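You operate a simulated robot arm through the tools that you are given. There is no shell and no other tool. Be economical: measure what you need, move in short steps, check, and stop when the job is done.

You run a simulated two-armed robot. Do the job below in one go: nothing can be reset, and whatever is moved stays where it is left.

JOB
Straighten mark two of the steel rod with one stroke of the rod press.
Fine: turn the side knob so that its bend display shows a plus; black block in blue slot two, white block in yellow slot three.

Only the result counts: the job must be done as asked and must still hold three seconds after the hand-in. Knocking over, shifting, dropping, spilling or breaking anything else fails it.

ROBOT AND FRAMES
Two 7-joint arms with two-finger grippers on one trunk, on a base that drives. Base frame: it is fixed to the floor where the robot stands at the start and does not move with it; the origin is under the middle of the robot, x ahead of it, y to its left, z up; the surface under the hand at the start is at about z = 820. Readings come in mm, degrees, newtons and seconds.
The left shoulder is at the start at [60, 123, 1020], the right one opposite. With the tool pointing down near the work surface each hand reaches from about 340 to 800 mm from the robot's upright axis, wherever it stands, measured 20 degrees to its own side. Places, roughly: blue slot two [600, -300, 800]; rod carriage [600, -300, 900]; side knob [700, -600, 1000]; steel rod [600, -400, 900]; toggle lever [700, -400, 1100]; yellow slot three [700, -600, 800]. Payload 1.47 kg a hand.
The TCP of each hand is the grasp point between the finger pads, 16 mm short of the fingertips. In the tool frame z runs along the fingers and y along their closing line. Largest opening 87 mm; the body of the gripper starts 55 mm behind the TCP.
Orientation is told as [roll, pitch, yaw] about the base's x, y, z axes, in that order, counted from this pose: with the fingers straight down and closing along the base's y, the tool's x points along the base's -x, its y along +y and its z along -z.

CONTROLS
- The arms move only by the tool jog_arm. It takes "left_moves", "right_moves" or both (then of equal length, played together; a hand with none holds still); each is a list of rows, each an object of numbers (a shift or turn left out is 0, a gripper value left out holds the last): "dx", "dy", "dz": the shift along the tool's x, y, z in mm; "ax", "ay", "az": the turn, a rotation vector about the tool's x, y, z in rad. In form: [{"dx": .., "dy": .., "dz": .., "ax": .., "ay": .., "az": ..}, ...]. A call has 1 to 10 rows; each row is the pose to reach, as a shift and turn from the pose commanded when the call began, along the tool's axes at that moment. "left_grip" and "right_grip" are, for a hand that has rows, the closure in counts, from 0 (fully open) to 255 (shut), set as the call begins (left out, the last holds). Each row takes 0.2 s and may step no farther than 50 mm and 8.6 degrees from the row before; otherwise, or with a gripper value out of range, the whole call is refused. A pose out of reach is approached as far as the arm can. The call stops where the force on the tool passes 40 N (or 10 N more than at its start, if that is more) or the arm is blocked; 0.2 s more then pass. The fingers move at their own pace (about 153 mm/s each) and stop on an object; they squeeze with about 28 N. The grip force told is the motor's: it shows also when the fingers shut on nothing. Time passes only in rows, and 0.2 s behind the last, so rows that repeat a pose let the fingers close. The reply holds the time, the measured pose of the TCP, the force on the tool along the base axes, the opening and the grip force, in the units named above and with some noise, with the torque about the TCP (base axes, N m) and any sound that the robot's microphone picked up.
- Cameras (640 x 400 px; columns grow to the right, rows downward): "scene" is now at [80.7, -46.1, 1587.6]; the picture's right is [-0.53, -0.85, 0.00], its down [-0.55, 0.34, -0.77] and it looks along [0.65, -0.40, -0.64] (base axes); focal length 293 px, centre (320, 200). "left" rides on the left gripper at [73, -12, -90] in its tool frame; the picture's right is [0.16, 0.99, 0.00], its down [-0.72, 0.12, -0.68] and it looks along [-0.67, 0.11, 0.73] (tool axes); focal length 247 px, centre (320, 200). "right" rides on the right gripper at [73, 12, -89] in its tool frame; the picture's right is [-0.16, 0.99, 0.00], its down [-0.72, -0.12, -0.68] and it looks along [-0.67, -0.11, 0.73] (tool axes); focal length 247 px, centre (320, 200). There is no depth. A picture from a camera that has moved, and an enlarged one, comes with that camera's place and axes in the base frame and with its lens.
- grab_frame(camera): a new picture of that camera. It takes no simulated time.
- raise_lower(by): slides the trunk up (or, below 0, down) by that many mm; the arms and the scene camera ride with it, the base frame stays. It gives what a move gives, with no picture.
- steer(legs): drives the robot by 1 to 6 legs, each [ahead, left, turn to the left] in mm, mm and degrees, along the robot's own axes; the way and the turn of a leg run together, so that a leg with both is an arc; at most 1500 mm and 180 degrees a leg. The arms and the cameras ride along, it lands a little off, and it stops where it bumps. It gives what a move gives.
- head_to(pan, tilt): turns the head with the scene camera to pan (to the left, within 120 degrees either way) and tilt (down, from -29 to 69), counted from straight ahead of the robot. It gives what a move gives.
- close_up(camera, box): a new picture of the part [left, top, right, bottom] of that camera's present view, enlarged. It takes no simulated time.
- finish_job(): hands the job in; it is judged then, once.

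Work in short steps. Places have to be worked out from the pictures, the camera data and where the tool is seen: move nearer, look again, correct. Check each grasp and each placing, and mend what went wrong. You have 120 turns and 100 pictures in all, those below and enlarged ones among them. Open the grippers and draw the arms clear of the work before you hand the job in, unless the task says otherwise; then end with one line.

The tools are called as name(argument=value, ...) on one line, values as JSON. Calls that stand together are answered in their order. jog_arm: Moves the arms, as the interface text tells. Its arguments: {"type":"object","properties":{"left_moves":{"type":"array","items":{"type":"object","properties":{"dx":{"type":"number"},"dy":{"type":"number"},"dz":{"type":"number"},"ax":{"type":"number"},"ay":{"type":"number"},"az":{"type":"number"}}}},"left_grip":{"type":"number"},"right_moves":{"type":"array","items":{"type":"object","properties":{"dx":{"type":"number"},"dy":{"type":"number"},"dz":{"type":"number"},"ax":{"type":"number"},"ay":{"type":"number"},"az":{"type":"number"}}}},"right_grip":{"type":"number"}},"required":[]} The other tools are called the same way: raise_lower (by) slides the trunk up or down; steer (legs) drives the base; head_to (pan, tilt) turns the head that bears the scene camera; grab_frame (camera) takes a picture; close_up (camera, box) takes an enlarged picture of a part of a camera's view; finish_job () hands the job in.

At the start:

```text
t: 0.0
left_position: [461.3, -61.6, 1295.6]
left_orientation: [0.0, 0.0, 0.0]
left_contact_force: [-0.6, -0.2, 0.1]
left_moment: [0.03, 0.01, 0.01]
left_gripper_width: 87.1
left_grip_force: 0.0
right_position: [422.8, -446.3, 1262.6]
right_orientation: [0.0, 0.0, 0.0]
right_contact_force: [-0.6, 0.1, -0.3]
right_moment: [0.01, 0.02, 0.01]
right_gripper_width: 87.2
right_grip_force: 0.0
trunk travel left (down, up): [-175.0, 55.0]
robot x, y, heading: [1.9, 0.3, 0.1]
head pan, tilt: [-31.8, 40.1]
```

scene: 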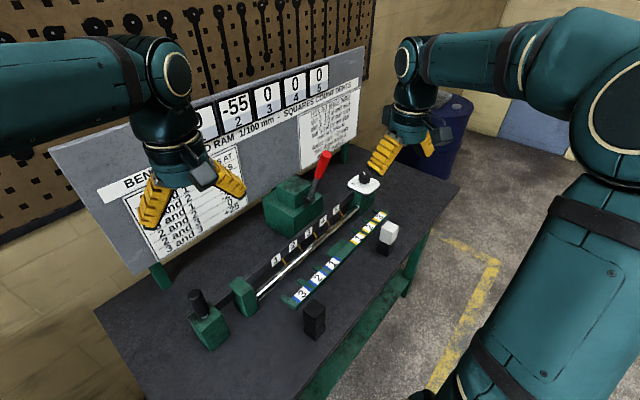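
right: 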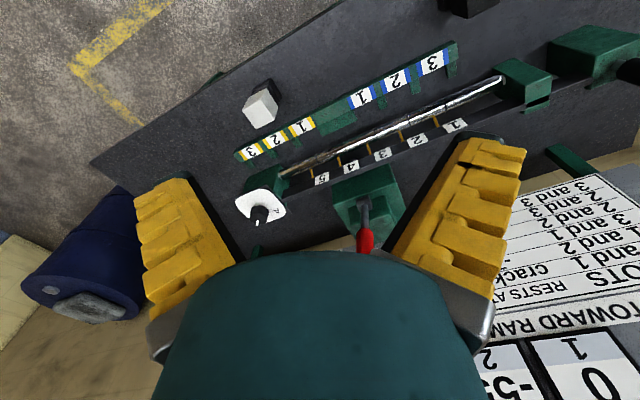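
left: 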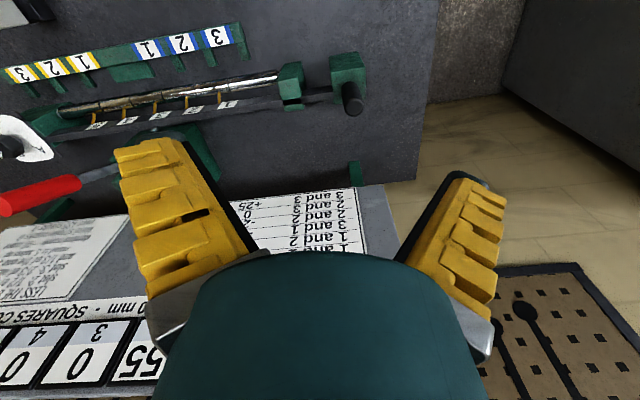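

I see a bend display showing 0, -55, 0, 0, 0, and a board with instructions. I'll enlarge these to read them.

close_up(camera="scene", box=[90, 50, 370, 260])

close_up(camera="scene", box=[180, 150, 420, 350])

close_up(camera="right", box=[220, 20, 640, 270])

```text
1.90 times, centred on (230, 155) of scene
camera zoom: at [80.7, -46.1, 1587.6], right [-0.53, -0.85, 0.0], down [-0.55, 0.34, -0.77], along [0.65, -0.4, -0.64], focal length 559 px, centre (491, 286)
```

zoom: 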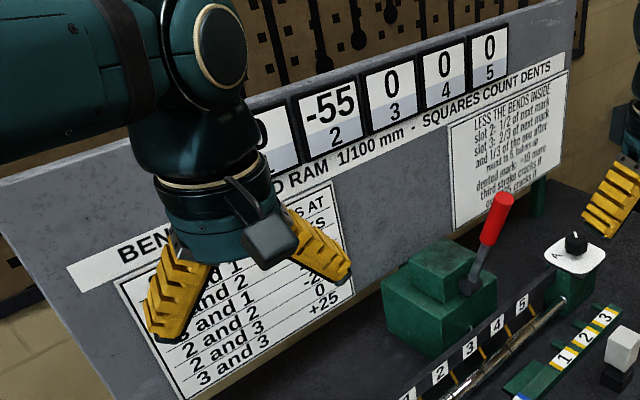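

```text
2.00 times, centred on (300, 250) of scene
camera zoom: at [80.7, -46.1, 1587.6], right [-0.53, -0.85, 0.0], down [-0.55, 0.34, -0.77], along [0.65, -0.4, -0.64], focal length 587 px, centre (360, 100)
```

zoom: 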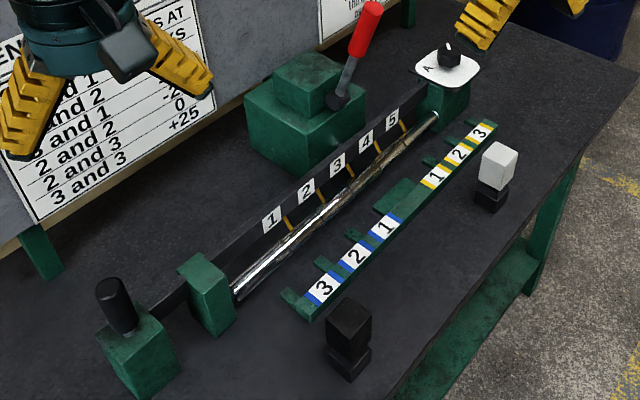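

```text
1.52 times, centred on (430, 145) of right
camera zoom: at [350.1, -435.7, 1352.1], right [0.16, 0.99, 0.0], down [0.72, -0.12, 0.68], along [0.67, -0.11, -0.73], focal length 376 px, centre (152, 284)
```

zoom: 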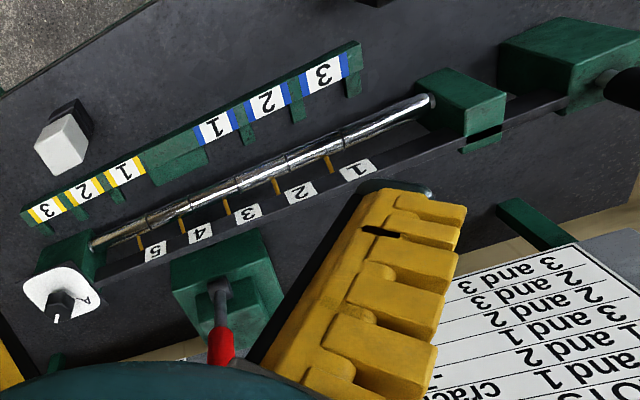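

The left hand hides the board. I'll move it left and out of the way.

jog_arm(left_moves=[{"dy": 50}, {"dy": 100}, {"dy": 150}, {"dy": 200}, {"dy": 250}, {"dy": 300}, {"dy": 350}])

head_to(pan=-31.8, tilt=30)

grab_frame(camera="scene")

```text
t: 1.6
left_position: [459.6, 291.0, 1296.1]
left_orientation: [0.0, -0.1, 0.0]
left_contact_force: [-0.1, 0.2, 0.9]
left_moment: [-0.03, 0.0, -0.02]
left_gripper_width: 86.8
left_grip_force: 0.1
right_position: [422.2, -445.6, 1264.2]
right_orientation: [-0.1, -0.1, 0.0]
right_contact_force: [-0.1, 0.2, 0.0]
right_moment: [-0.02, 0.01, 0.01]
right_gripper_width: 86.9
right_grip_force: 0.0
trunk travel left (down, up): [-175.0, 55.0]
robot x, y, heading: [-1.6, -0.6, -0.1]
head pan, tilt: [-31.8, 40.1]
```

```text
t: 2.3
left_position: [459.9, 288.8, 1295.8]
left_orientation: [0.1, 0.1, 0.0]
left_contact_force: [0.2, -1.0, 0.2]
left_moment: [-0.02, 0.02, -0.01]
left_gripper_width: 87.2
left_grip_force: 0.1
right_position: [422.2, -447.3, 1263.1]
right_orientation: [0.1, -0.1, -0.1]
right_contact_force: [-0.7, 0.2, 0.0]
right_moment: [0.01, 0.0, 0.01]
right_gripper_width: 86.8
right_grip_force: 0.0
trunk travel left (down, up): [-175.0, 55.0]
robot x, y, heading: [1.2, 0.4, -0.1]
head pan, tilt: [-31.8, 30.0]
```

```text
93 pictures are left
camera scene: at [85.4, -49.1, 1603.0], right [-0.53, -0.85, 0.0], down [-0.43, 0.26, -0.87], along [0.74, -0.46, -0.5], focal length 293 px, centre (320, 200)
```

scene: 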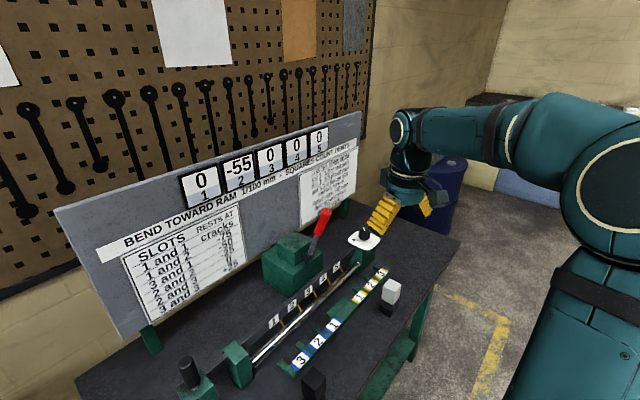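

close_up(camera="scene", box=[100, 190, 260, 330])

close_up(camera="scene", box=[270, 120, 380, 240])

```text
2.86 times, centred on (180, 260) of scene
camera zoom: at [85.4, -49.1, 1603.0], right [-0.53, -0.85, 0.0], down [-0.43, 0.26, -0.87], along [0.74, -0.46, -0.5], focal length 838 px, centre (720, 29)
```

zoom: 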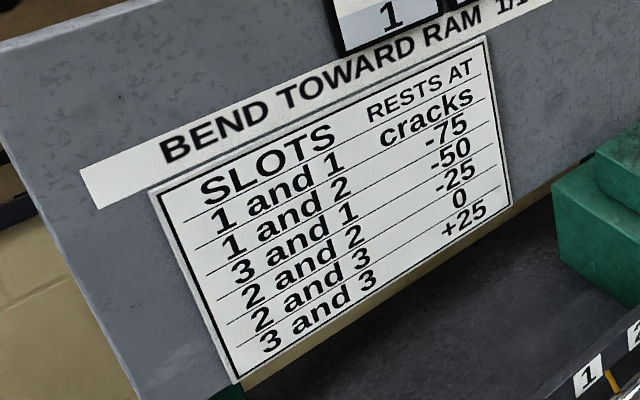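

```text
3.33 times, centred on (325, 180) of scene
camera zoom: at [85.4, -49.1, 1603.0], right [-0.53, -0.85, 0.0], down [-0.43, 0.26, -0.87], along [0.74, -0.46, -0.5], focal length 978 px, centre (303, 267)
```

zoom: 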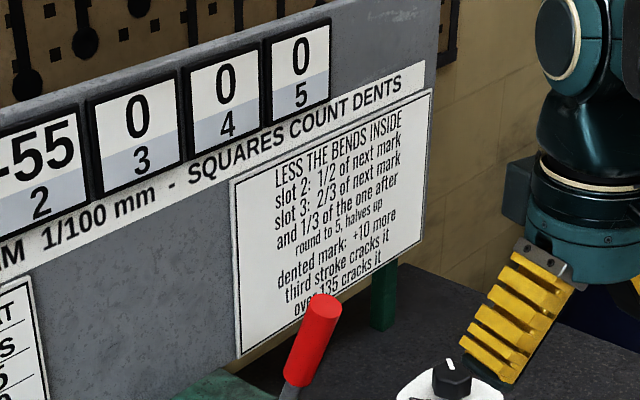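

The table rests at 0 for slots 2 and 3. The display must show +55, meaning the bend faces the ram. The table looks turned about -15° and yellow slot three is beyond right-hand reach, so I drive right along the table and turn to face it.

steer(legs=[[45, -190, 0], [0, 0, -15]])

head_to(pan=-5, tilt=45)

grab_frame(camera="scene")

grab_frame(camera="right")

grab_frame(camera="left")

```text
t: 4.0
left_position: [468.9, 192.6, 1297.1]
left_orientation: [0.0, 0.1, 1.5]
left_contact_force: [-0.5, -0.8, 0.3]
left_moment: [0.02, 0.05, 0.01]
left_gripper_width: 87.0
left_grip_force: 0.1
right_position: [451.1, -543.5, 1263.1]
right_orientation: [0.1, 0.0, 1.5]
right_contact_force: [0.1, -0.3, -0.5]
right_moment: [0.04, -0.03, -0.01]
right_gripper_width: 87.1
right_grip_force: 0.1
trunk travel left (down, up): [-175.0, 55.0]
robot x, y, heading: [15.7, -106.0, 1.5]
head pan, tilt: [-31.8, 30.0]
stopped in leg 1: the robot was blocked; the commanded pose is now the measured one
```

```text
t: 4.9
left_position: [469.3, 194.5, 1295.4]
left_orientation: [0.0, -0.1, 1.5]
left_contact_force: [0.0, 0.4, 0.5]
left_moment: [0.01, 0.02, 0.02]
left_gripper_width: 87.0
left_grip_force: 0.1
right_position: [451.4, -541.2, 1263.3]
right_orientation: [0.0, 0.1, 1.5]
right_contact_force: [0.2, 0.0, 0.4]
right_moment: [-0.01, 0.01, 0.01]
right_gripper_width: 87.1
right_grip_force: 0.2
trunk travel left (down, up): [-175.0, 55.0]
robot x, y, heading: [16.0, -107.5, 1.6]
head pan, tilt: [-5.0, 45.0]
```

```text
90 pictures are left
camera scene: at [106.6, -112.8, 1580.5], right [-0.06, -1.0, 0.0], down [-0.71, 0.04, -0.71], along [0.71, -0.04, -0.71], focal length 293 px, centre (320, 200)
```

scene: 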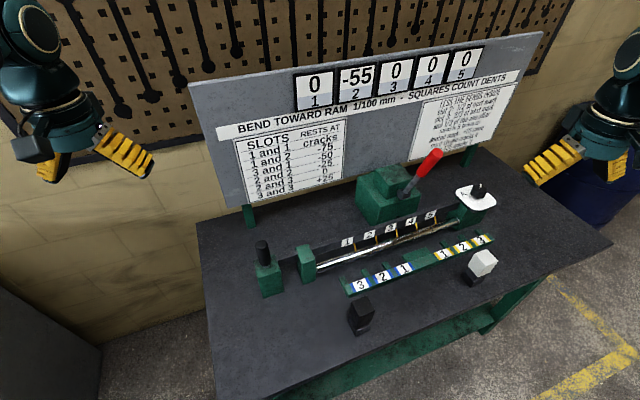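

```text
89 pictures are left
camera right: at [378.3, -532.9, 1352.2], right [0.13, 0.99, 0.0], down [0.73, -0.1, 0.68], along [0.67, -0.09, -0.73], focal length 247 px, centre (320, 200)
```

right: 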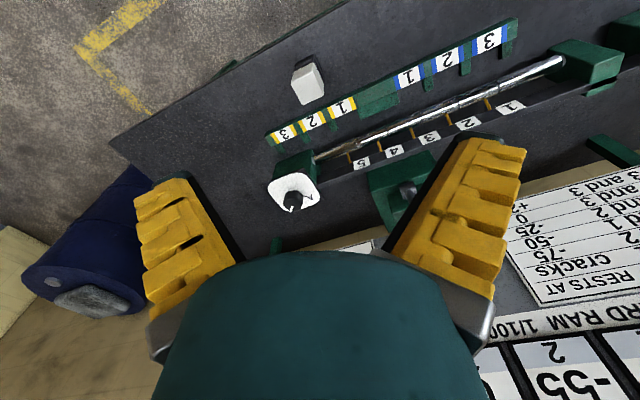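

```text
88 pictures are left
camera left: at [397.0, 181.0, 1386.2], right [-0.18, 0.98, 0.0], down [0.72, 0.14, 0.68], along [0.67, 0.13, -0.73], focal length 247 px, centre (320, 200)
```

left: 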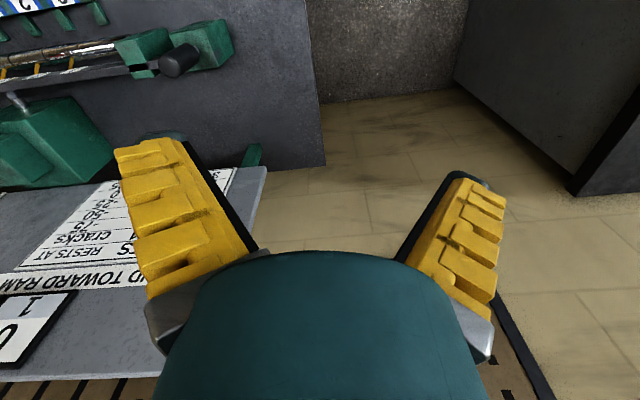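

The base got blocked after about 107 mm. The table actually turns the other way: its right end is farther from me. I'll look down to see what blocks the base.

head_to(pan=-25, tilt=69)

grab_frame(camera="scene")

head_to(pan=-90, tilt=60)

grab_frame(camera="scene")

```text
t: 5.8
left_position: [470.0, 195.1, 1295.9]
left_orientation: [0.0, 0.0, 1.6]
left_contact_force: [-0.9, 0.2, 1.4]
left_moment: [-0.01, 0.03, 0.01]
left_gripper_width: 87.0
left_grip_force: 0.0
right_position: [450.8, -542.1, 1262.8]
right_orientation: [0.0, 0.1, 1.5]
right_contact_force: [0.1, 0.9, 0.6]
right_moment: [0.01, -0.01, 0.01]
right_gripper_width: 86.6
right_grip_force: 0.1
trunk travel left (down, up): [-175.0, 55.0]
robot x, y, heading: [17.6, -107.9, 1.4]
head pan, tilt: [-25.0, 68.8]
```

```text
87 pictures are left
camera scene: at [76.7, -129.8, 1551.6], right [-0.4, -0.92, 0.0], down [-0.85, 0.37, -0.36], along [0.33, -0.14, -0.93], focal length 293 px, centre (320, 200)
```

scene: 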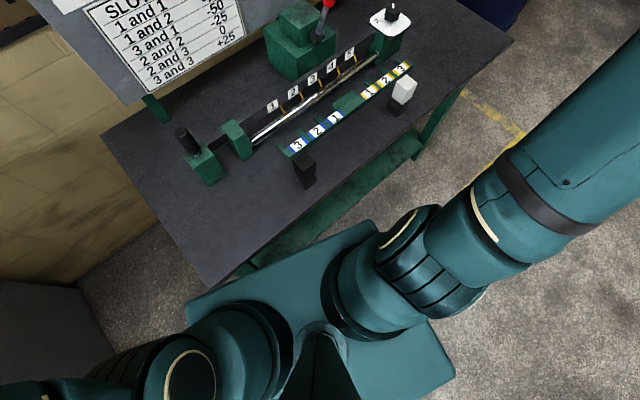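

```text
t: 7.2
left_position: [468.6, 192.7, 1296.4]
left_orientation: [-0.1, 0.0, 1.6]
left_contact_force: [-0.7, 0.0, -0.1]
left_moment: [0.0, -0.01, 0.01]
left_gripper_width: 87.1
left_grip_force: 0.1
right_position: [450.2, -542.9, 1263.2]
right_orientation: [0.0, 0.0, 1.5]
right_contact_force: [-0.7, 0.0, -0.9]
right_moment: [-0.01, 0.01, -0.01]
right_gripper_width: 87.0
right_grip_force: 0.1
trunk travel left (down, up): [-175.0, 55.0]
robot x, y, heading: [17.4, -106.9, 1.5]
head pan, tilt: [-90.0, 60.0]
```

```text
86 pictures are left
camera scene: at [27.2, -174.1, 1561.0], right [-1.0, -0.03, 0.0], down [-0.02, 0.87, -0.5], along [0.01, -0.5, -0.87], focal length 293 px, centre (320, 200)
```

scene: 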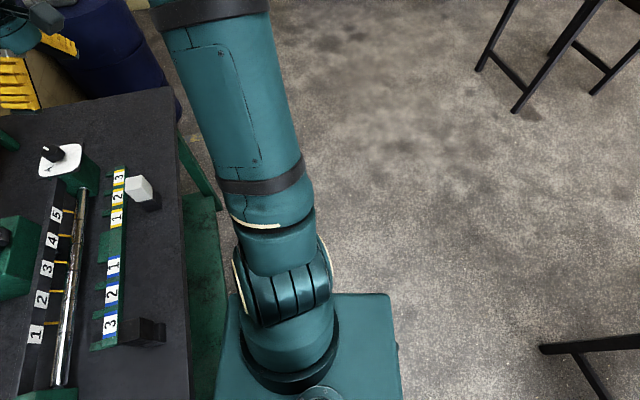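

The table front runs at heading about +17°, and my base corner touches its lower shelf. I'll back off, turn 15.5° left to face it, then strafe right with clearance.

steer(legs=[[-100, 0, 0], [0, 0, 15.5], [0, -340, 0]])

head_to(pan=0, tilt=55)

grab_frame(camera="scene")

```text
t: 12.4
left_position: [372.2, -24.2, 1297.5]
left_orientation: [0.0, 0.1, 17.0]
left_contact_force: [-0.4, -0.1, 1.0]
left_moment: [-0.01, 0.0, -0.01]
left_gripper_width: 87.2
left_grip_force: 0.0
right_position: [552.7, -739.0, 1263.3]
right_orientation: [0.0, 0.0, 17.0]
right_contact_force: [-0.5, -0.2, 0.0]
right_moment: [0.01, 0.0, -0.01]
right_gripper_width: 87.2
right_grip_force: 0.1
trunk travel left (down, up): [-175.0, 55.0]
robot x, y, heading: [15.2, -432.8, 17.1]
head pan, tilt: [-90.0, 60.0]
```

```text
t: 14.0
left_position: [373.2, -24.5, 1296.3]
left_orientation: [0.0, 0.0, 17.0]
left_contact_force: [-0.2, -0.8, -0.4]
left_moment: [-0.04, 0.01, 0.02]
left_gripper_width: 87.0
left_grip_force: 0.0
right_position: [552.6, -738.6, 1263.7]
right_orientation: [0.0, 0.0, 17.1]
right_contact_force: [-0.3, -0.2, 1.0]
right_moment: [0.0, 0.0, 0.0]
right_gripper_width: 87.1
right_grip_force: 0.1
trunk travel left (down, up): [-175.0, 55.0]
robot x, y, heading: [20.4, -436.0, 17.0]
head pan, tilt: [0.0, 55.0]
```

```text
85 pictures are left
camera scene: at [94.5, -411.9, 1567.0], right [0.29, -0.96, 0.0], down [-0.78, -0.24, -0.57], along [0.55, 0.17, -0.82], focal length 293 px, centre (320, 200)
```

scene: 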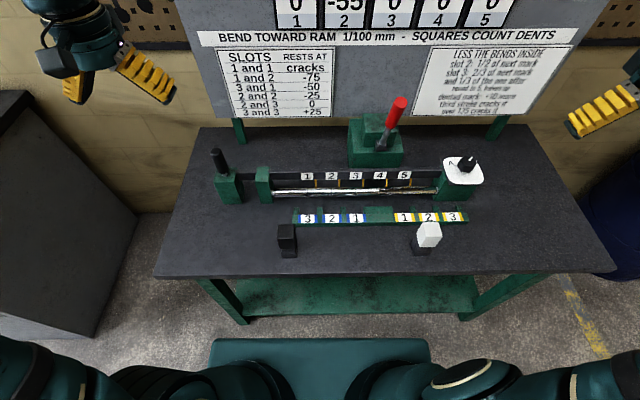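

Now I'm square to the table. I'll drive 70 mm ahead and take closer views.

steer(legs=[[70, 0, 0]])

grab_frame(camera="scene")

close_up(camera="scene", box=[200, 120, 360, 260])

close_up(camera="scene", box=[340, 120, 500, 260])

```text
t: 15.1
left_position: [439.4, -3.5, 1297.2]
left_orientation: [0.1, 0.1, 17.1]
left_contact_force: [-0.2, -0.4, -0.5]
left_moment: [0.0, 0.0, -0.01]
left_gripper_width: 86.7
left_grip_force: 0.2
right_position: [618.4, -718.4, 1262.7]
right_orientation: [0.0, 0.0, 17.0]
right_contact_force: [1.2, 0.3, -0.5]
right_moment: [0.0, 0.02, 0.02]
right_gripper_width: 86.9
right_grip_force: 0.0
trunk travel left (down, up): [-175.0, 55.0]
robot x, y, heading: [83.0, -417.1, 17.1]
head pan, tilt: [0.0, 55.0]
```

```text
84 pictures are left
camera scene: at [162.3, -391.1, 1566.9], right [0.29, -0.96, 0.0], down [-0.78, -0.24, -0.57], along [0.55, 0.17, -0.82], focal length 293 px, centre (320, 200)
```

scene: 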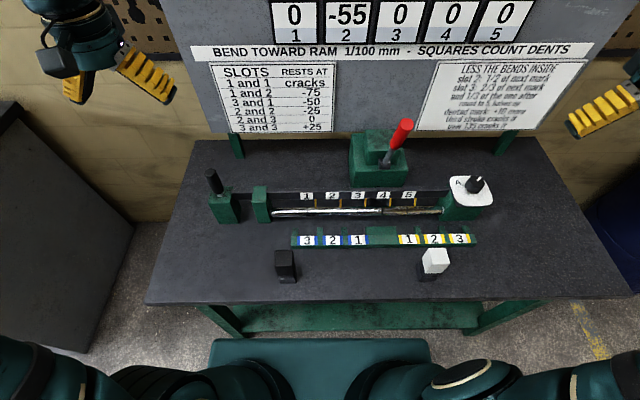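

```text
2.86 times, centred on (280, 190) of scene
camera zoom: at [162.3, -391.1, 1566.9], right [0.29, -0.96, 0.0], down [-0.78, -0.24, -0.57], along [0.55, 0.17, -0.82], focal length 838 px, centre (434, 229)
```

zoom: 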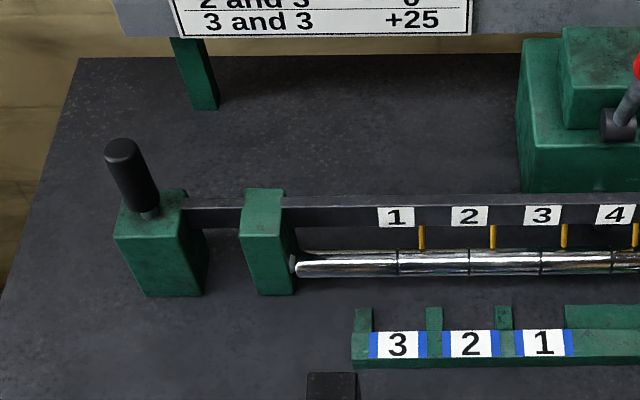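

```text
2.86 times, centred on (420, 190) of scene
camera zoom: at [162.3, -391.1, 1566.9], right [0.29, -0.96, 0.0], down [-0.78, -0.24, -0.57], along [0.55, 0.17, -0.82], focal length 838 px, centre (34, 229)
```

zoom: 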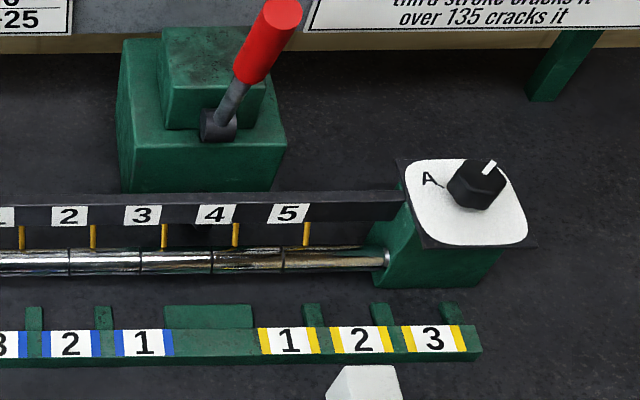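

The slots are pockets behind the labels, and the knob sits on the plate marked "A". I'll lower the right hand over the white block to view it and the slots close up.

jog_arm(right_moves=[{"dx": 6, "dy": 26, "dz": 35}, {"dx": 12, "dy": 52, "dz": 70}, {"dx": 19, "dy": 78, "dz": 105}, {"dx": 25, "dy": 104, "dz": 140}, {"dx": 32, "dy": 130, "dz": 175}, {"dx": 38, "dy": 155, "dz": 210}])

grab_frame(camera="right")

close_up(camera="scene", box=[370, 140, 530, 300])

```text
t: 16.4
left_position: [438.0, -2.4, 1296.1]
left_orientation: [0.1, 0.1, 17.1]
left_contact_force: [0.5, -0.2, 0.6]
left_moment: [-0.02, 0.0, 0.01]
left_gripper_width: 86.9
left_grip_force: 0.0
right_position: [537.0, -581.0, 1052.9]
right_orientation: [0.0, 0.1, 17.0]
right_contact_force: [0.3, -0.4, 1.2]
right_moment: [0.02, 0.0, -0.01]
right_gripper_width: 86.9
right_grip_force: 0.0
trunk travel left (down, up): [-175.0, 55.0]
robot x, y, heading: [80.8, -414.4, 17.2]
head pan, tilt: [0.0, 55.0]
```

```text
81 pictures are left
camera right: at [465.1, -591.5, 1141.3], right [-0.14, 0.99, 0.0], down [0.73, 0.1, 0.68], along [0.67, 0.09, -0.73], focal length 247 px, centre (320, 200)
```

right: 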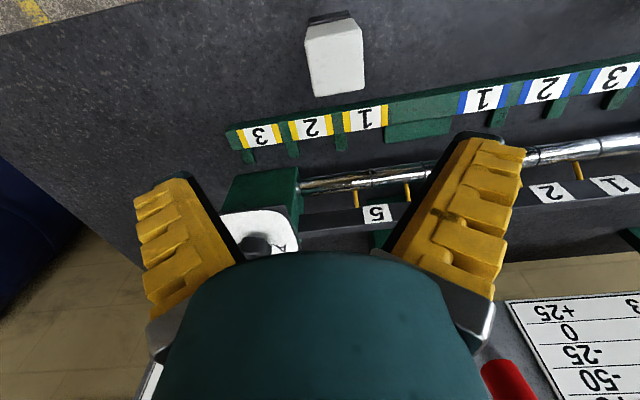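

```text
2.50 times, centred on (450, 220) of scene
camera zoom: at [161.5, -391.2, 1567.0], right [0.29, -0.96, 0.0], down [-0.78, -0.24, -0.57], along [0.55, 0.17, -0.82], focal length 733 px, centre (-5, 150)
```

zoom: 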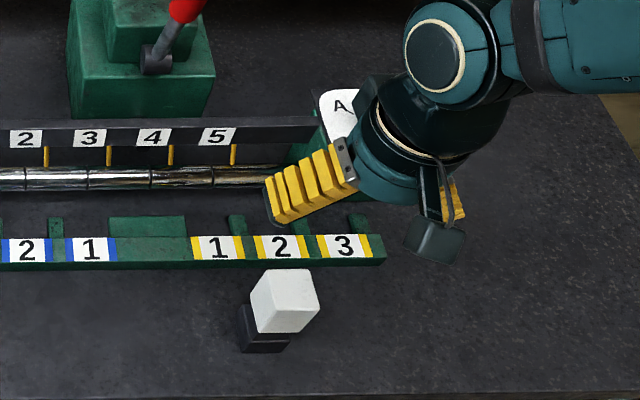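

close_up(camera="right", box=[230, 0, 430, 130])

close_up(camera="scene", box=[400, 230, 480, 290])

```text
3.08 times, centred on (330, 65) of right
camera zoom: at [465.1, -591.5, 1141.3], right [-0.14, 0.99, 0.0], down [0.73, 0.1, 0.68], along [0.67, 0.09, -0.73], focal length 760 px, centre (289, 615)
```

zoom: 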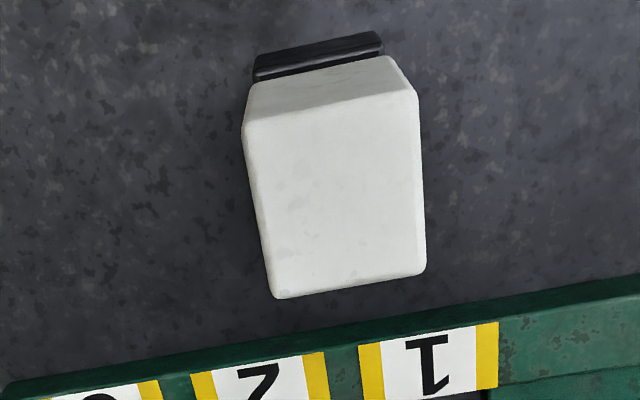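

```text
6.67 times, centred on (440, 260) of scene
camera zoom: at [161.5, -391.2, 1567.0], right [0.29, -0.96, 0.0], down [-0.78, -0.24, -0.57], along [0.55, 0.17, -0.82], focal length 1956 px, centre (-480, -200)
```

zoom: 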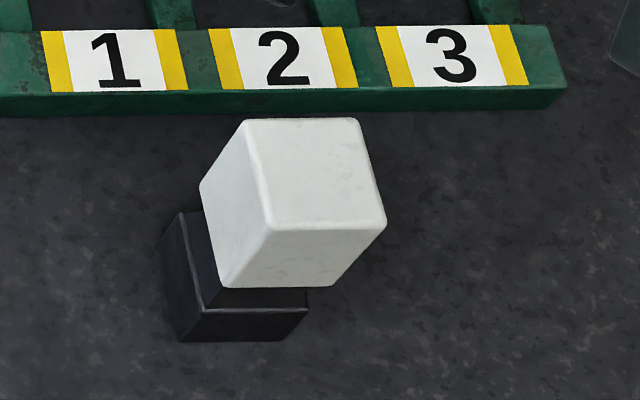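

Triangulating gives: white block top centre at n≈324, e≈697 (table axes), z≈936, width about 42 mm, table at about 825. The label bar is at z≈865 and the rod at z≈885. Mark 4 seems to be at the ram, so the carriage needs about two pitches to the right. I'll look at the carriage handle with the left hand.

jog_arm(left_moves=[{"dx": -5, "dy": -3, "dz": 45}, {"dx": -10, "dy": -6, "dz": 90}, {"dx": -15, "dy": -9, "dz": 135}, {"dx": -22, "dy": -12, "dz": 180}])

grab_frame(camera="left")

close_up(camera="right", box=[200, 80, 640, 300])

```text
t: 17.4
left_position: [464.1, -9.1, 1117.3]
left_orientation: [0.0, 0.1, 17.1]
left_contact_force: [0.5, -0.6, -0.9]
left_moment: [-0.02, 0.03, -0.01]
left_gripper_width: 87.0
left_grip_force: 0.0
right_position: [537.3, -581.2, 1053.3]
right_orientation: [-0.1, 0.0, 17.0]
right_contact_force: [-0.1, 0.3, 0.8]
right_moment: [0.0, 0.03, 0.02]
right_gripper_width: 87.1
right_grip_force: 0.0
trunk travel left (down, up): [-175.0, 55.0]
robot x, y, heading: [83.5, -414.0, 17.0]
head pan, tilt: [0.0, 55.0]
```

```text
77 pictures are left
camera left: at [397.8, -40.7, 1206.2], right [-0.44, 0.9, 0.0], down [0.66, 0.32, 0.68], along [0.61, 0.3, -0.73], focal length 247 px, centre (320, 200)
```

left: 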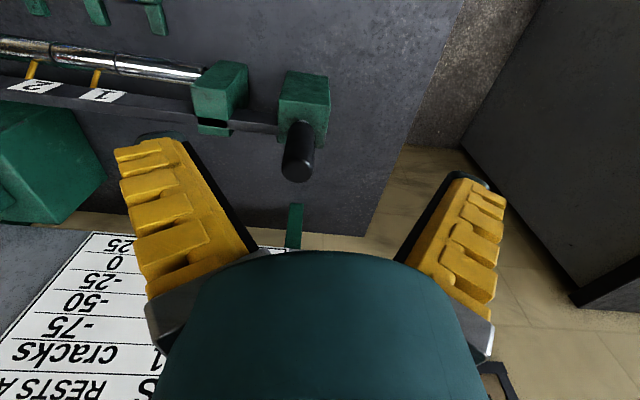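

```text
1.45 times, centred on (420, 190) of right
camera zoom: at [465.4, -591.9, 1141.7], right [-0.14, 0.99, 0.0], down [0.73, 0.1, 0.68], along [0.67, 0.09, -0.73], focal length 359 px, centre (174, 214)
```

zoom: 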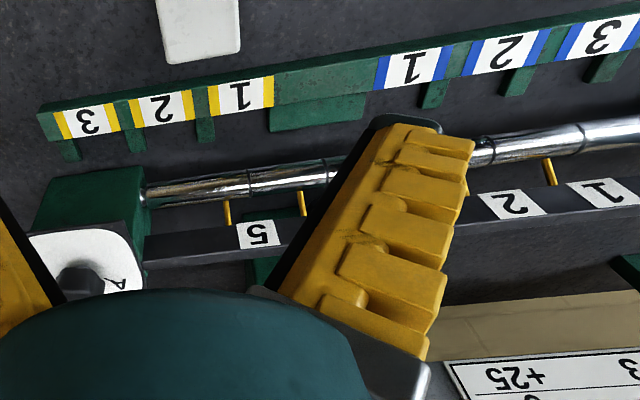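

close_up(camera="left", box=[0, 0, 340, 210])

close_up(camera="scene", box=[290, 140, 430, 230])

```text
1.88 times, centred on (170, 105) of left
camera zoom: at [397.8, -40.7, 1206.2], right [-0.44, 0.9, 0.0], down [0.66, 0.32, 0.68], along [0.61, 0.3, -0.73], focal length 465 px, centre (602, 379)
```

zoom: 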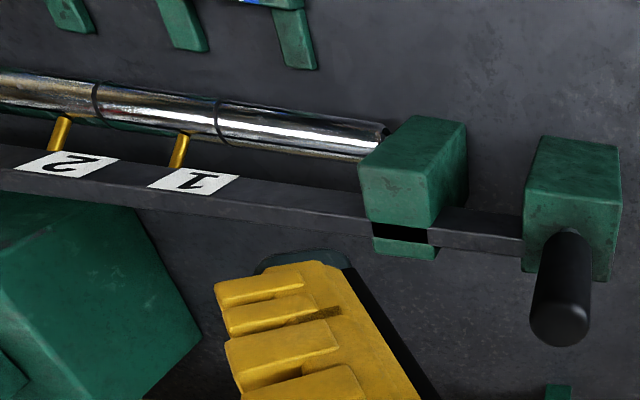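

```text
4.44 times, centred on (360, 185) of scene
camera zoom: at [161.6, -391.2, 1566.9], right [0.29, -0.96, 0.0], down [-0.78, -0.24, -0.57], along [0.55, 0.17, -0.82], focal length 1304 px, centre (142, 267)
```

zoom: 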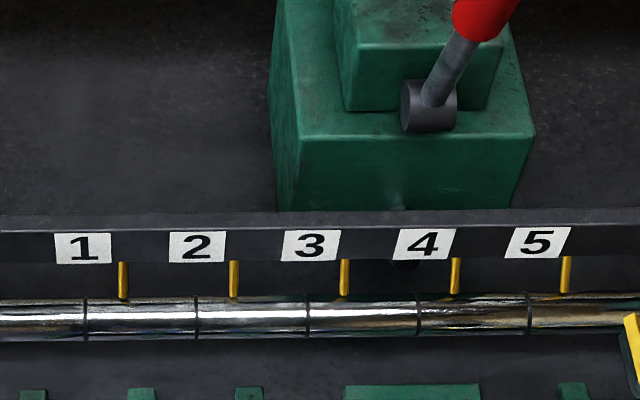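

The handle is vertical at n≈503, e≈155, z 930–1024, and the bar, end blocks and rod appear to be one carriage. I'll grasp the handle with the left hand.

jog_arm(left_moves=[{"dx": -31, "dy": -5}, {"dx": -62, "dy": -11}, {"dx": -62, "dy": -11, "dz": 45}, {"dx": -62, "dy": -11, "dz": 90}, {"dx": -62, "dy": -11, "dz": 125}])

close_up(camera="scene", box=[150, 110, 310, 230])

grab_frame(camera="left")

```text
t: 18.6
left_position: [524.4, -1.0, 991.8]
left_orientation: [0.0, 0.1, 17.1]
left_contact_force: [0.2, -0.8, 0.3]
left_moment: [-0.01, 0.03, -0.02]
left_gripper_width: 87.1
left_grip_force: 0.1
right_position: [537.5, -580.5, 1052.1]
right_orientation: [-0.1, 0.0, 16.9]
right_contact_force: [0.6, -0.4, -0.3]
right_moment: [-0.01, 0.02, -0.01]
right_gripper_width: 87.0
right_grip_force: 0.1
trunk travel left (down, up): [-175.0, 55.0]
robot x, y, heading: [80.9, -413.9, 17.2]
head pan, tilt: [0.0, 55.0]
```

```text
3.33 times, centred on (230, 170) of scene
camera zoom: at [161.1, -391.3, 1567.0], right [0.29, -0.96, 0.0], down [-0.78, -0.24, -0.57], along [0.55, 0.17, -0.82], focal length 978 px, centre (620, 300)
```

zoom: 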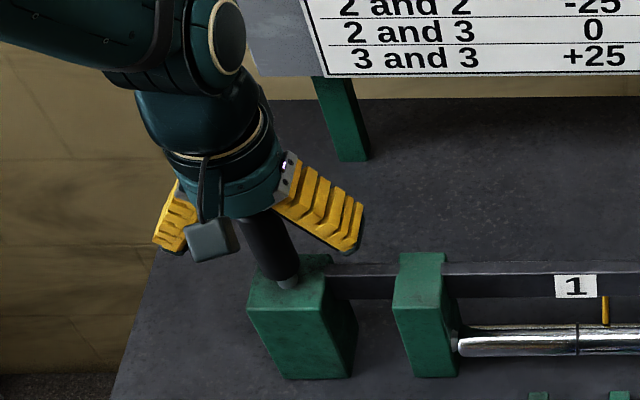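

```text
72 pictures are left
camera left: at [460.0, -32.3, 1080.3], right [-0.44, 0.9, 0.0], down [0.66, 0.32, 0.68], along [0.61, 0.3, -0.73], focal length 247 px, centre (320, 200)
```

left: 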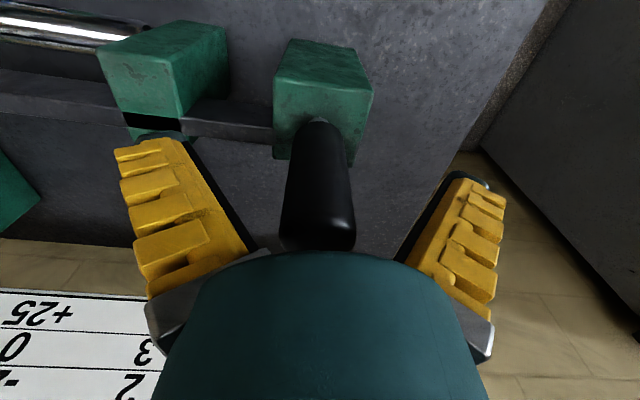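

The handle stands between the fingers. I close the grip.

jog_arm(left_moves=[{}, {}, {}], left_grip=255)

```text
t: 19.4
left_position: [525.4, -0.4, 990.3]
left_orientation: [0.0, -0.1, 17.0]
left_contact_force: [5.4, 2.1, 4.6]
left_moment: [0.19, -0.53, 0.0]
left_gripper_width: 21.6
left_grip_force: 29.7
right_position: [536.7, -582.2, 1053.3]
right_orientation: [0.0, 0.0, 17.0]
right_contact_force: [0.1, 0.9, -0.1]
right_moment: [-0.01, 0.0, 0.02]
right_gripper_width: 86.7
right_grip_force: 0.1
trunk travel left (down, up): [-175.0, 55.0]
robot x, y, heading: [84.4, -414.3, 17.1]
head pan, tilt: [0.0, 55.0]
```

I grip the handle (21.6 mm wide) and try a 25 mm slide to the right.

jog_arm(left_moves=[{"dy": -8}, {"dy": -16}, {"dy": -25}])

grab_frame(camera="scene")

```text
t: 20.2
left_position: [533.8, -26.3, 991.3]
left_orientation: [-0.1, -0.1, 17.0]
left_contact_force: [11.2, 4.5, 9.1]
left_moment: [0.24, -0.54, 0.08]
left_gripper_width: 21.5
left_grip_force: 30.3
right_position: [537.7, -582.4, 1052.4]
right_orientation: [0.0, 0.0, 17.0]
right_contact_force: [-0.7, -0.1, 0.1]
right_moment: [0.0, 0.02, 0.0]
right_gripper_width: 86.9
right_grip_force: 0.2
trunk travel left (down, up): [-175.0, 55.0]
robot x, y, heading: [84.3, -415.6, 17.1]
head pan, tilt: [0.0, 55.0]
```

```text
71 pictures are left
camera scene: at [161.5, -392.1, 1567.0], right [0.29, -0.96, 0.0], down [-0.78, -0.24, -0.57], along [0.55, 0.17, -0.82], focal length 293 px, centre (320, 200)
```

scene: 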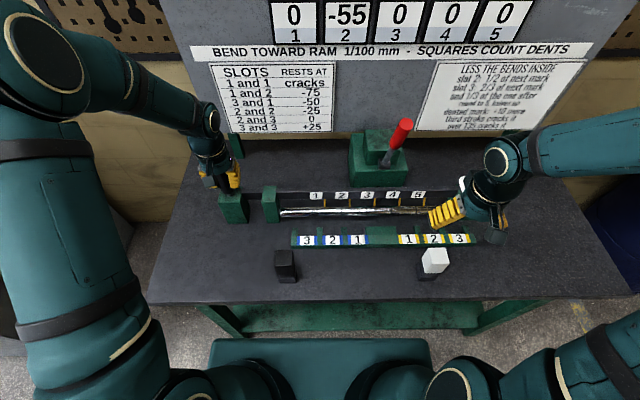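

The whole carriage moves with the handle. I continue another 85 mm and then measure.

jog_arm(left_moves=[{"dy": -14}, {"dy": -28}, {"dy": -42}, {"dy": -56}, {"dy": -70}, {"dy": -85}])

close_up(camera="scene", box=[310, 140, 450, 230])

```text
t: 21.6
left_position: [559.4, -107.8, 990.3]
left_orientation: [0.0, -0.1, 17.1]
left_contact_force: [20.5, 4.7, 10.1]
left_moment: [0.19, -0.24, -0.06]
left_gripper_width: 21.3
left_grip_force: 30.2
right_position: [538.1, -582.6, 1051.8]
right_orientation: [-0.1, 0.0, 17.0]
right_contact_force: [-0.1, -0.5, -0.4]
right_moment: [-0.04, 0.01, -0.02]
right_gripper_width: 87.2
right_grip_force: 0.0
trunk travel left (down, up): [-175.0, 55.0]
robot x, y, heading: [84.1, -414.5, 17.0]
head pan, tilt: [0.0, 55.0]
```

```text
4.44 times, centred on (380, 185) of scene
camera zoom: at [162.7, -391.8, 1566.9], right [0.29, -0.96, 0.0], down [-0.78, -0.24, -0.57], along [0.55, 0.17, -0.82], focal length 1304 px, centre (53, 267)
```

zoom: 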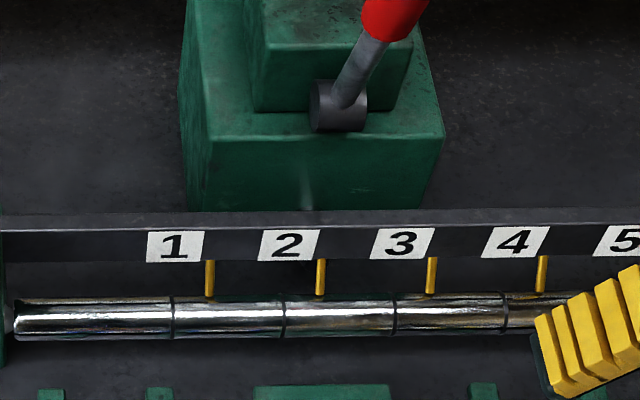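

Mark 2's groove is still short of the ram, while its yellow pin is about at the ram. I need a closer view of the ram nose to decide which one counts, so I bring the right hand camera over there.

jog_arm(right_moves=[{"dx": -25, "dy": 38, "dz": 10}, {"dx": -50, "dy": 76, "dz": 25}, {"dx": -76, "dy": 114, "dz": 40}])

grab_frame(camera="right")

close_up(camera="right", box=[180, 60, 480, 250])

```text
t: 22.4
left_position: [560.3, -104.4, 990.1]
left_orientation: [0.1, -0.1, 17.1]
left_contact_force: [23.2, 6.8, 9.4]
left_moment: [-0.04, -0.1, -0.05]
left_gripper_width: 21.6
left_grip_force: 29.9
right_position: [576.5, -449.2, 1010.8]
right_orientation: [0.1, 0.0, 17.0]
right_contact_force: [0.4, 0.5, -0.4]
right_moment: [-0.02, -0.01, 0.03]
right_gripper_width: 86.8
right_grip_force: 0.0
trunk travel left (down, up): [-175.0, 55.0]
robot x, y, heading: [84.6, -412.5, 17.0]
head pan, tilt: [0.0, 55.0]
```

```text
69 pictures are left
camera right: at [505.2, -459.6, 1100.3], right [-0.14, 0.99, 0.0], down [0.73, 0.1, 0.68], along [0.67, 0.09, -0.73], focal length 247 px, centre (320, 200)
```

right: 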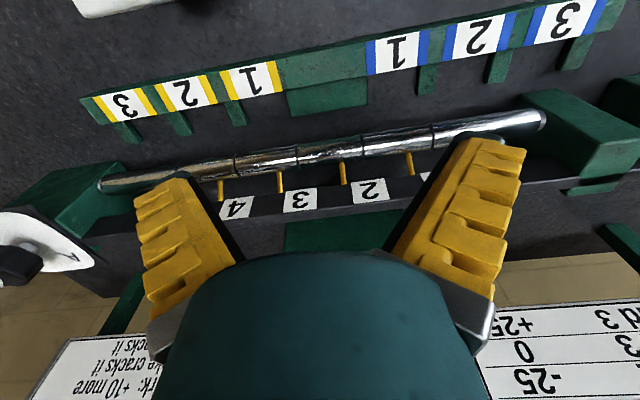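

```text
2.11 times, centred on (330, 155) of right
camera zoom: at [505.2, -459.6, 1100.3], right [-0.14, 0.99, 0.0], down [0.73, 0.1, 0.68], along [0.67, 0.09, -0.73], focal length 520 px, centre (299, 295)
```

zoom: 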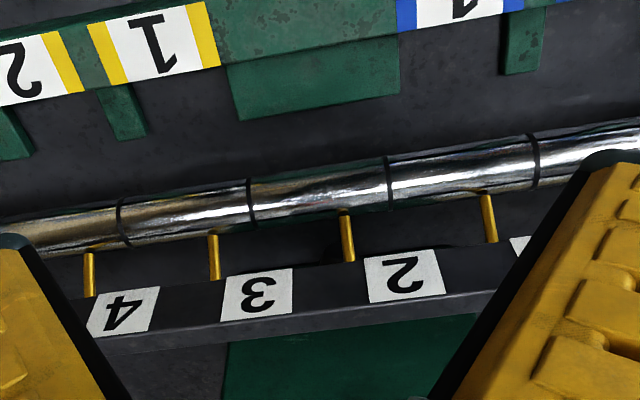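

The ram nose shows at e≈597–599, which matches the slot centre at about 596. The labels and grooves (the marks) sit about 25 mm from the pins, which leaves the nose room. Groove 2 is at about 566, so I slide 31 mm more right, easing slightly in n to relieve the side force.

jog_arm(left_moves=[{"dx": -1, "dy": -10}, {"dx": -2, "dy": -20}, {"dx": -3, "dy": -31}, {"dx": -3, "dy": -31}], right_moves=[{"dy": -3}, {"dy": -6}, {"dy": -10}, {"dy": -10}])

close_up(camera="right", box=[180, 60, 480, 250])

close_up(camera="scene", box=[310, 140, 450, 230])

```text
t: 23.4
left_position: [569.6, -133.8, 991.3]
left_orientation: [0.0, 0.1, 17.1]
left_contact_force: [9.1, 3.7, 10.9]
left_moment: [0.02, -0.12, -0.03]
left_gripper_width: 21.8
left_grip_force: 30.0
right_position: [579.2, -458.9, 1012.7]
right_orientation: [0.0, 0.0, 16.9]
right_contact_force: [0.1, 0.2, 0.2]
right_moment: [-0.02, -0.02, 0.07]
right_gripper_width: 87.3
right_grip_force: 0.0
trunk travel left (down, up): [-175.0, 55.0]
robot x, y, heading: [81.1, -415.5, 16.9]
head pan, tilt: [0.0, 55.0]
```

```text
2.11 times, centred on (330, 155) of right
camera zoom: at [506.6, -469.8, 1102.0], right [-0.14, 0.99, 0.0], down [0.73, 0.1, 0.68], along [0.67, 0.09, -0.73], focal length 520 px, centre (299, 295)
```

zoom: 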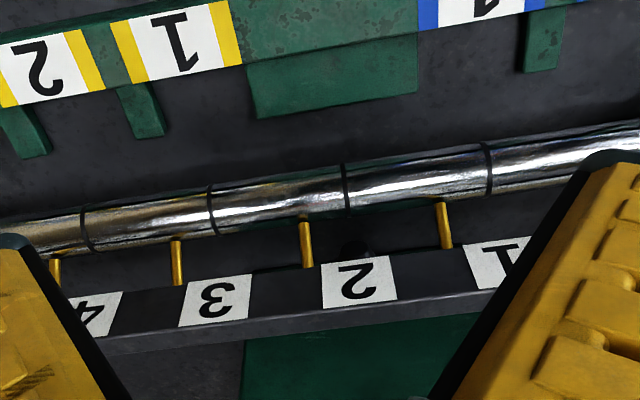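

```text
4.44 times, centred on (380, 185) of scene
camera zoom: at [160.9, -391.6, 1567.0], right [0.29, -0.96, 0.0], down [-0.78, -0.24, -0.57], along [0.55, 0.17, -0.82], focal length 1304 px, centre (53, 267)
```

zoom: 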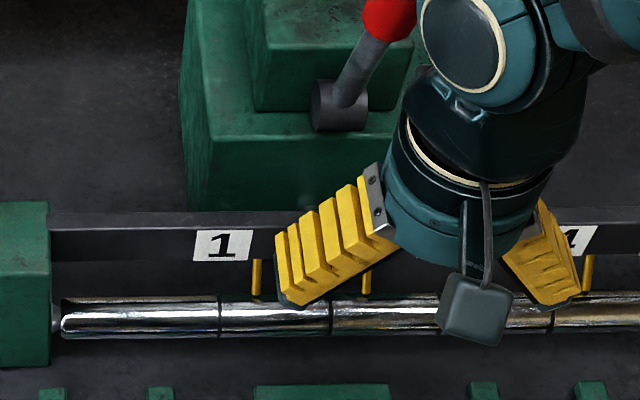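

Groove 2 and the ram nose now both compute to e≈597. I'll check finely.

close_up(camera="right", box=[300, 90, 400, 190])

```text
4.00 times, centred on (350, 140) of right
camera zoom: at [506.6, -469.8, 1102.0], right [-0.14, 0.99, 0.0], down [0.73, 0.1, 0.68], along [0.67, 0.09, -0.73], focal length 988 px, centre (200, 440)
```

zoom: 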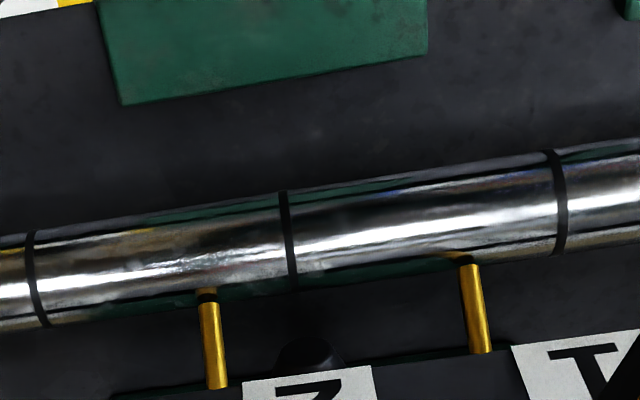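

The alignment is within about 1 mm. I release the handle and raise the left hand.

jog_arm(left_moves=[{}, {}, {}, {"dz": -40}, {"dz": -80}, {"dz": -120}, {"dz": -150}], left_grip=0)

jog_arm(right_moves=[{"dz": -40}, {"dz": -80, "dy": -30}, {"dz": -80, "dy": -80}, {"dz": -80, "dy": -130}, {"dz": -80, "dy": -180}, {"dz": -80, "dy": -230}, {"dz": -80, "dy": -280}, {"dz": -80, "dy": -330}])

grab_frame(camera="right")

grab_frame(camera="scene")

```text
t: 25.1
left_position: [569.6, -134.3, 1141.4]
left_orientation: [-0.1, 0.1, 16.9]
left_contact_force: [-0.6, 0.5, 0.5]
left_moment: [-0.01, -0.02, 0.01]
left_gripper_width: 87.0
left_grip_force: 0.1
right_position: [577.8, -459.0, 1011.5]
right_orientation: [0.0, 0.0, 17.0]
right_contact_force: [-0.3, 0.3, 0.4]
right_moment: [0.04, -0.01, -0.02]
right_gripper_width: 87.1
right_grip_force: 0.0
trunk travel left (down, up): [-175.0, 55.0]
robot x, y, heading: [80.2, -417.3, 16.9]
head pan, tilt: [0.0, 55.0]
```

```text
t: 26.9
left_position: [571.3, -136.9, 1143.1]
left_orientation: [0.2, 0.0, 16.8]
left_contact_force: [0.2, -0.2, 0.8]
left_moment: [0.0, 0.01, 0.0]
left_gripper_width: 87.1
left_grip_force: 0.0
right_position: [675.7, -774.7, 1092.7]
right_orientation: [0.1, 0.1, 17.1]
right_contact_force: [0.2, -0.3, -0.8]
right_moment: [0.0, -0.01, -0.01]
right_gripper_width: 87.2
right_grip_force: 0.2
trunk travel left (down, up): [-175.0, 55.0]
robot x, y, heading: [82.4, -414.7, 16.9]
head pan, tilt: [0.0, 55.0]
```

```text
64 pictures are left
camera right: at [603.1, -786.1, 1181.9], right [-0.14, 0.99, 0.0], down [0.73, 0.1, 0.68], along [0.67, 0.09, -0.73], focal length 247 px, centre (320, 200)
```

right: 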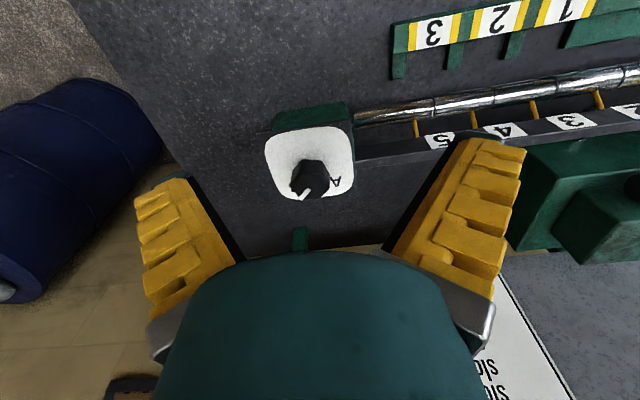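

```text
63 pictures are left
camera scene: at [161.2, -392.9, 1567.0], right [0.29, -0.96, 0.0], down [-0.78, -0.24, -0.57], along [0.55, 0.17, -0.82], focal length 293 px, centre (320, 200)
```

scene: 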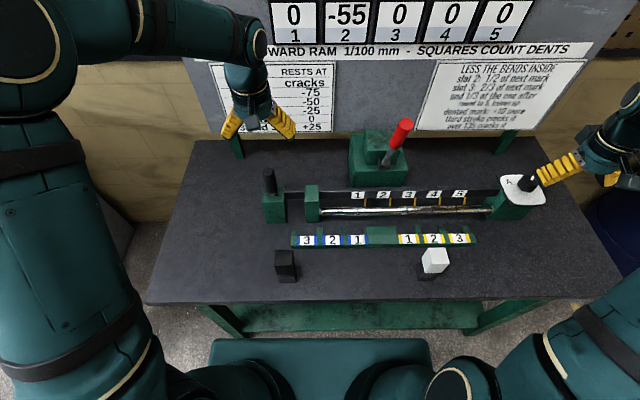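

close_up(camera="right", box=[240, 90, 400, 230])

close_up(camera="scene", box=[470, 150, 570, 230])

```text
2.86 times, centred on (320, 160) of right
camera zoom: at [603.1, -786.1, 1181.9], right [-0.14, 0.99, 0.0], down [0.73, 0.1, 0.68], along [0.67, 0.09, -0.73], focal length 706 px, centre (320, 314)
```

zoom: 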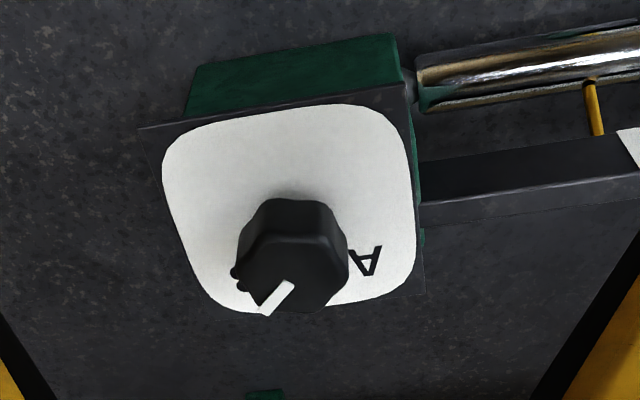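

```text
5.00 times, centred on (520, 190) of scene
camera zoom: at [161.2, -392.9, 1567.0], right [0.29, -0.96, 0.0], down [-0.78, -0.24, -0.57], along [0.55, 0.17, -0.82], focal length 1467 px, centre (-680, 250)
```

zoom: 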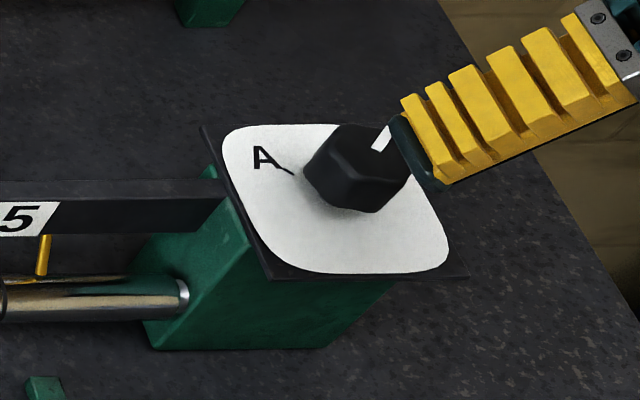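

The knob faces up at n≈514, e≈963, top z≈977, with its plate at about 945. That is near the reach limit, so I drive 110 mm right and view the knob from there.

steer(legs=[[0, -110, 0]])

close_up(camera="right", box=[300, 90, 480, 230])

grab_frame(camera="scene")

```text
t: 28.5
left_position: [601.5, -238.8, 1141.6]
left_orientation: [0.0, 0.0, 16.9]
left_contact_force: [-0.4, 1.0, -0.1]
left_moment: [0.03, 0.0, -0.01]
left_gripper_width: 87.2
left_grip_force: 0.0
right_position: [706.5, -878.6, 1093.6]
right_orientation: [0.1, 0.0, 17.0]
right_contact_force: [-0.7, -0.3, 0.9]
right_moment: [-0.02, 0.03, 0.01]
right_gripper_width: 87.1
right_grip_force: 0.0
trunk travel left (down, up): [-175.0, 55.0]
robot x, y, heading: [117.9, -520.4, 16.9]
head pan, tilt: [0.0, 55.0]
```

```text
2.86 times, centred on (390, 160) of right
camera zoom: at [634.5, -889.7, 1182.5], right [-0.14, 0.99, 0.0], down [0.73, 0.1, 0.68], along [0.67, 0.09, -0.73], focal length 706 px, centre (120, 314)
```

zoom: 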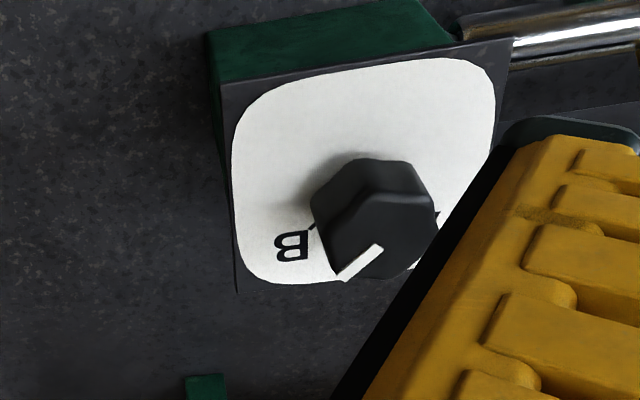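

```text
59 pictures are left
camera scene: at [192.7, -496.9, 1567.0], right [0.29, -0.96, 0.0], down [-0.78, -0.24, -0.57], along [0.55, 0.17, -0.82], focal length 293 px, centre (320, 200)
```

scene: 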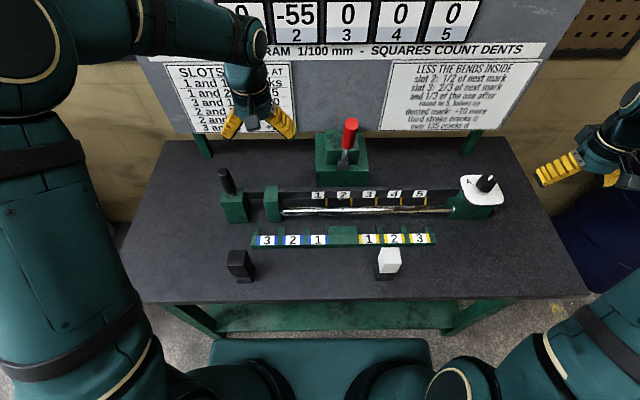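

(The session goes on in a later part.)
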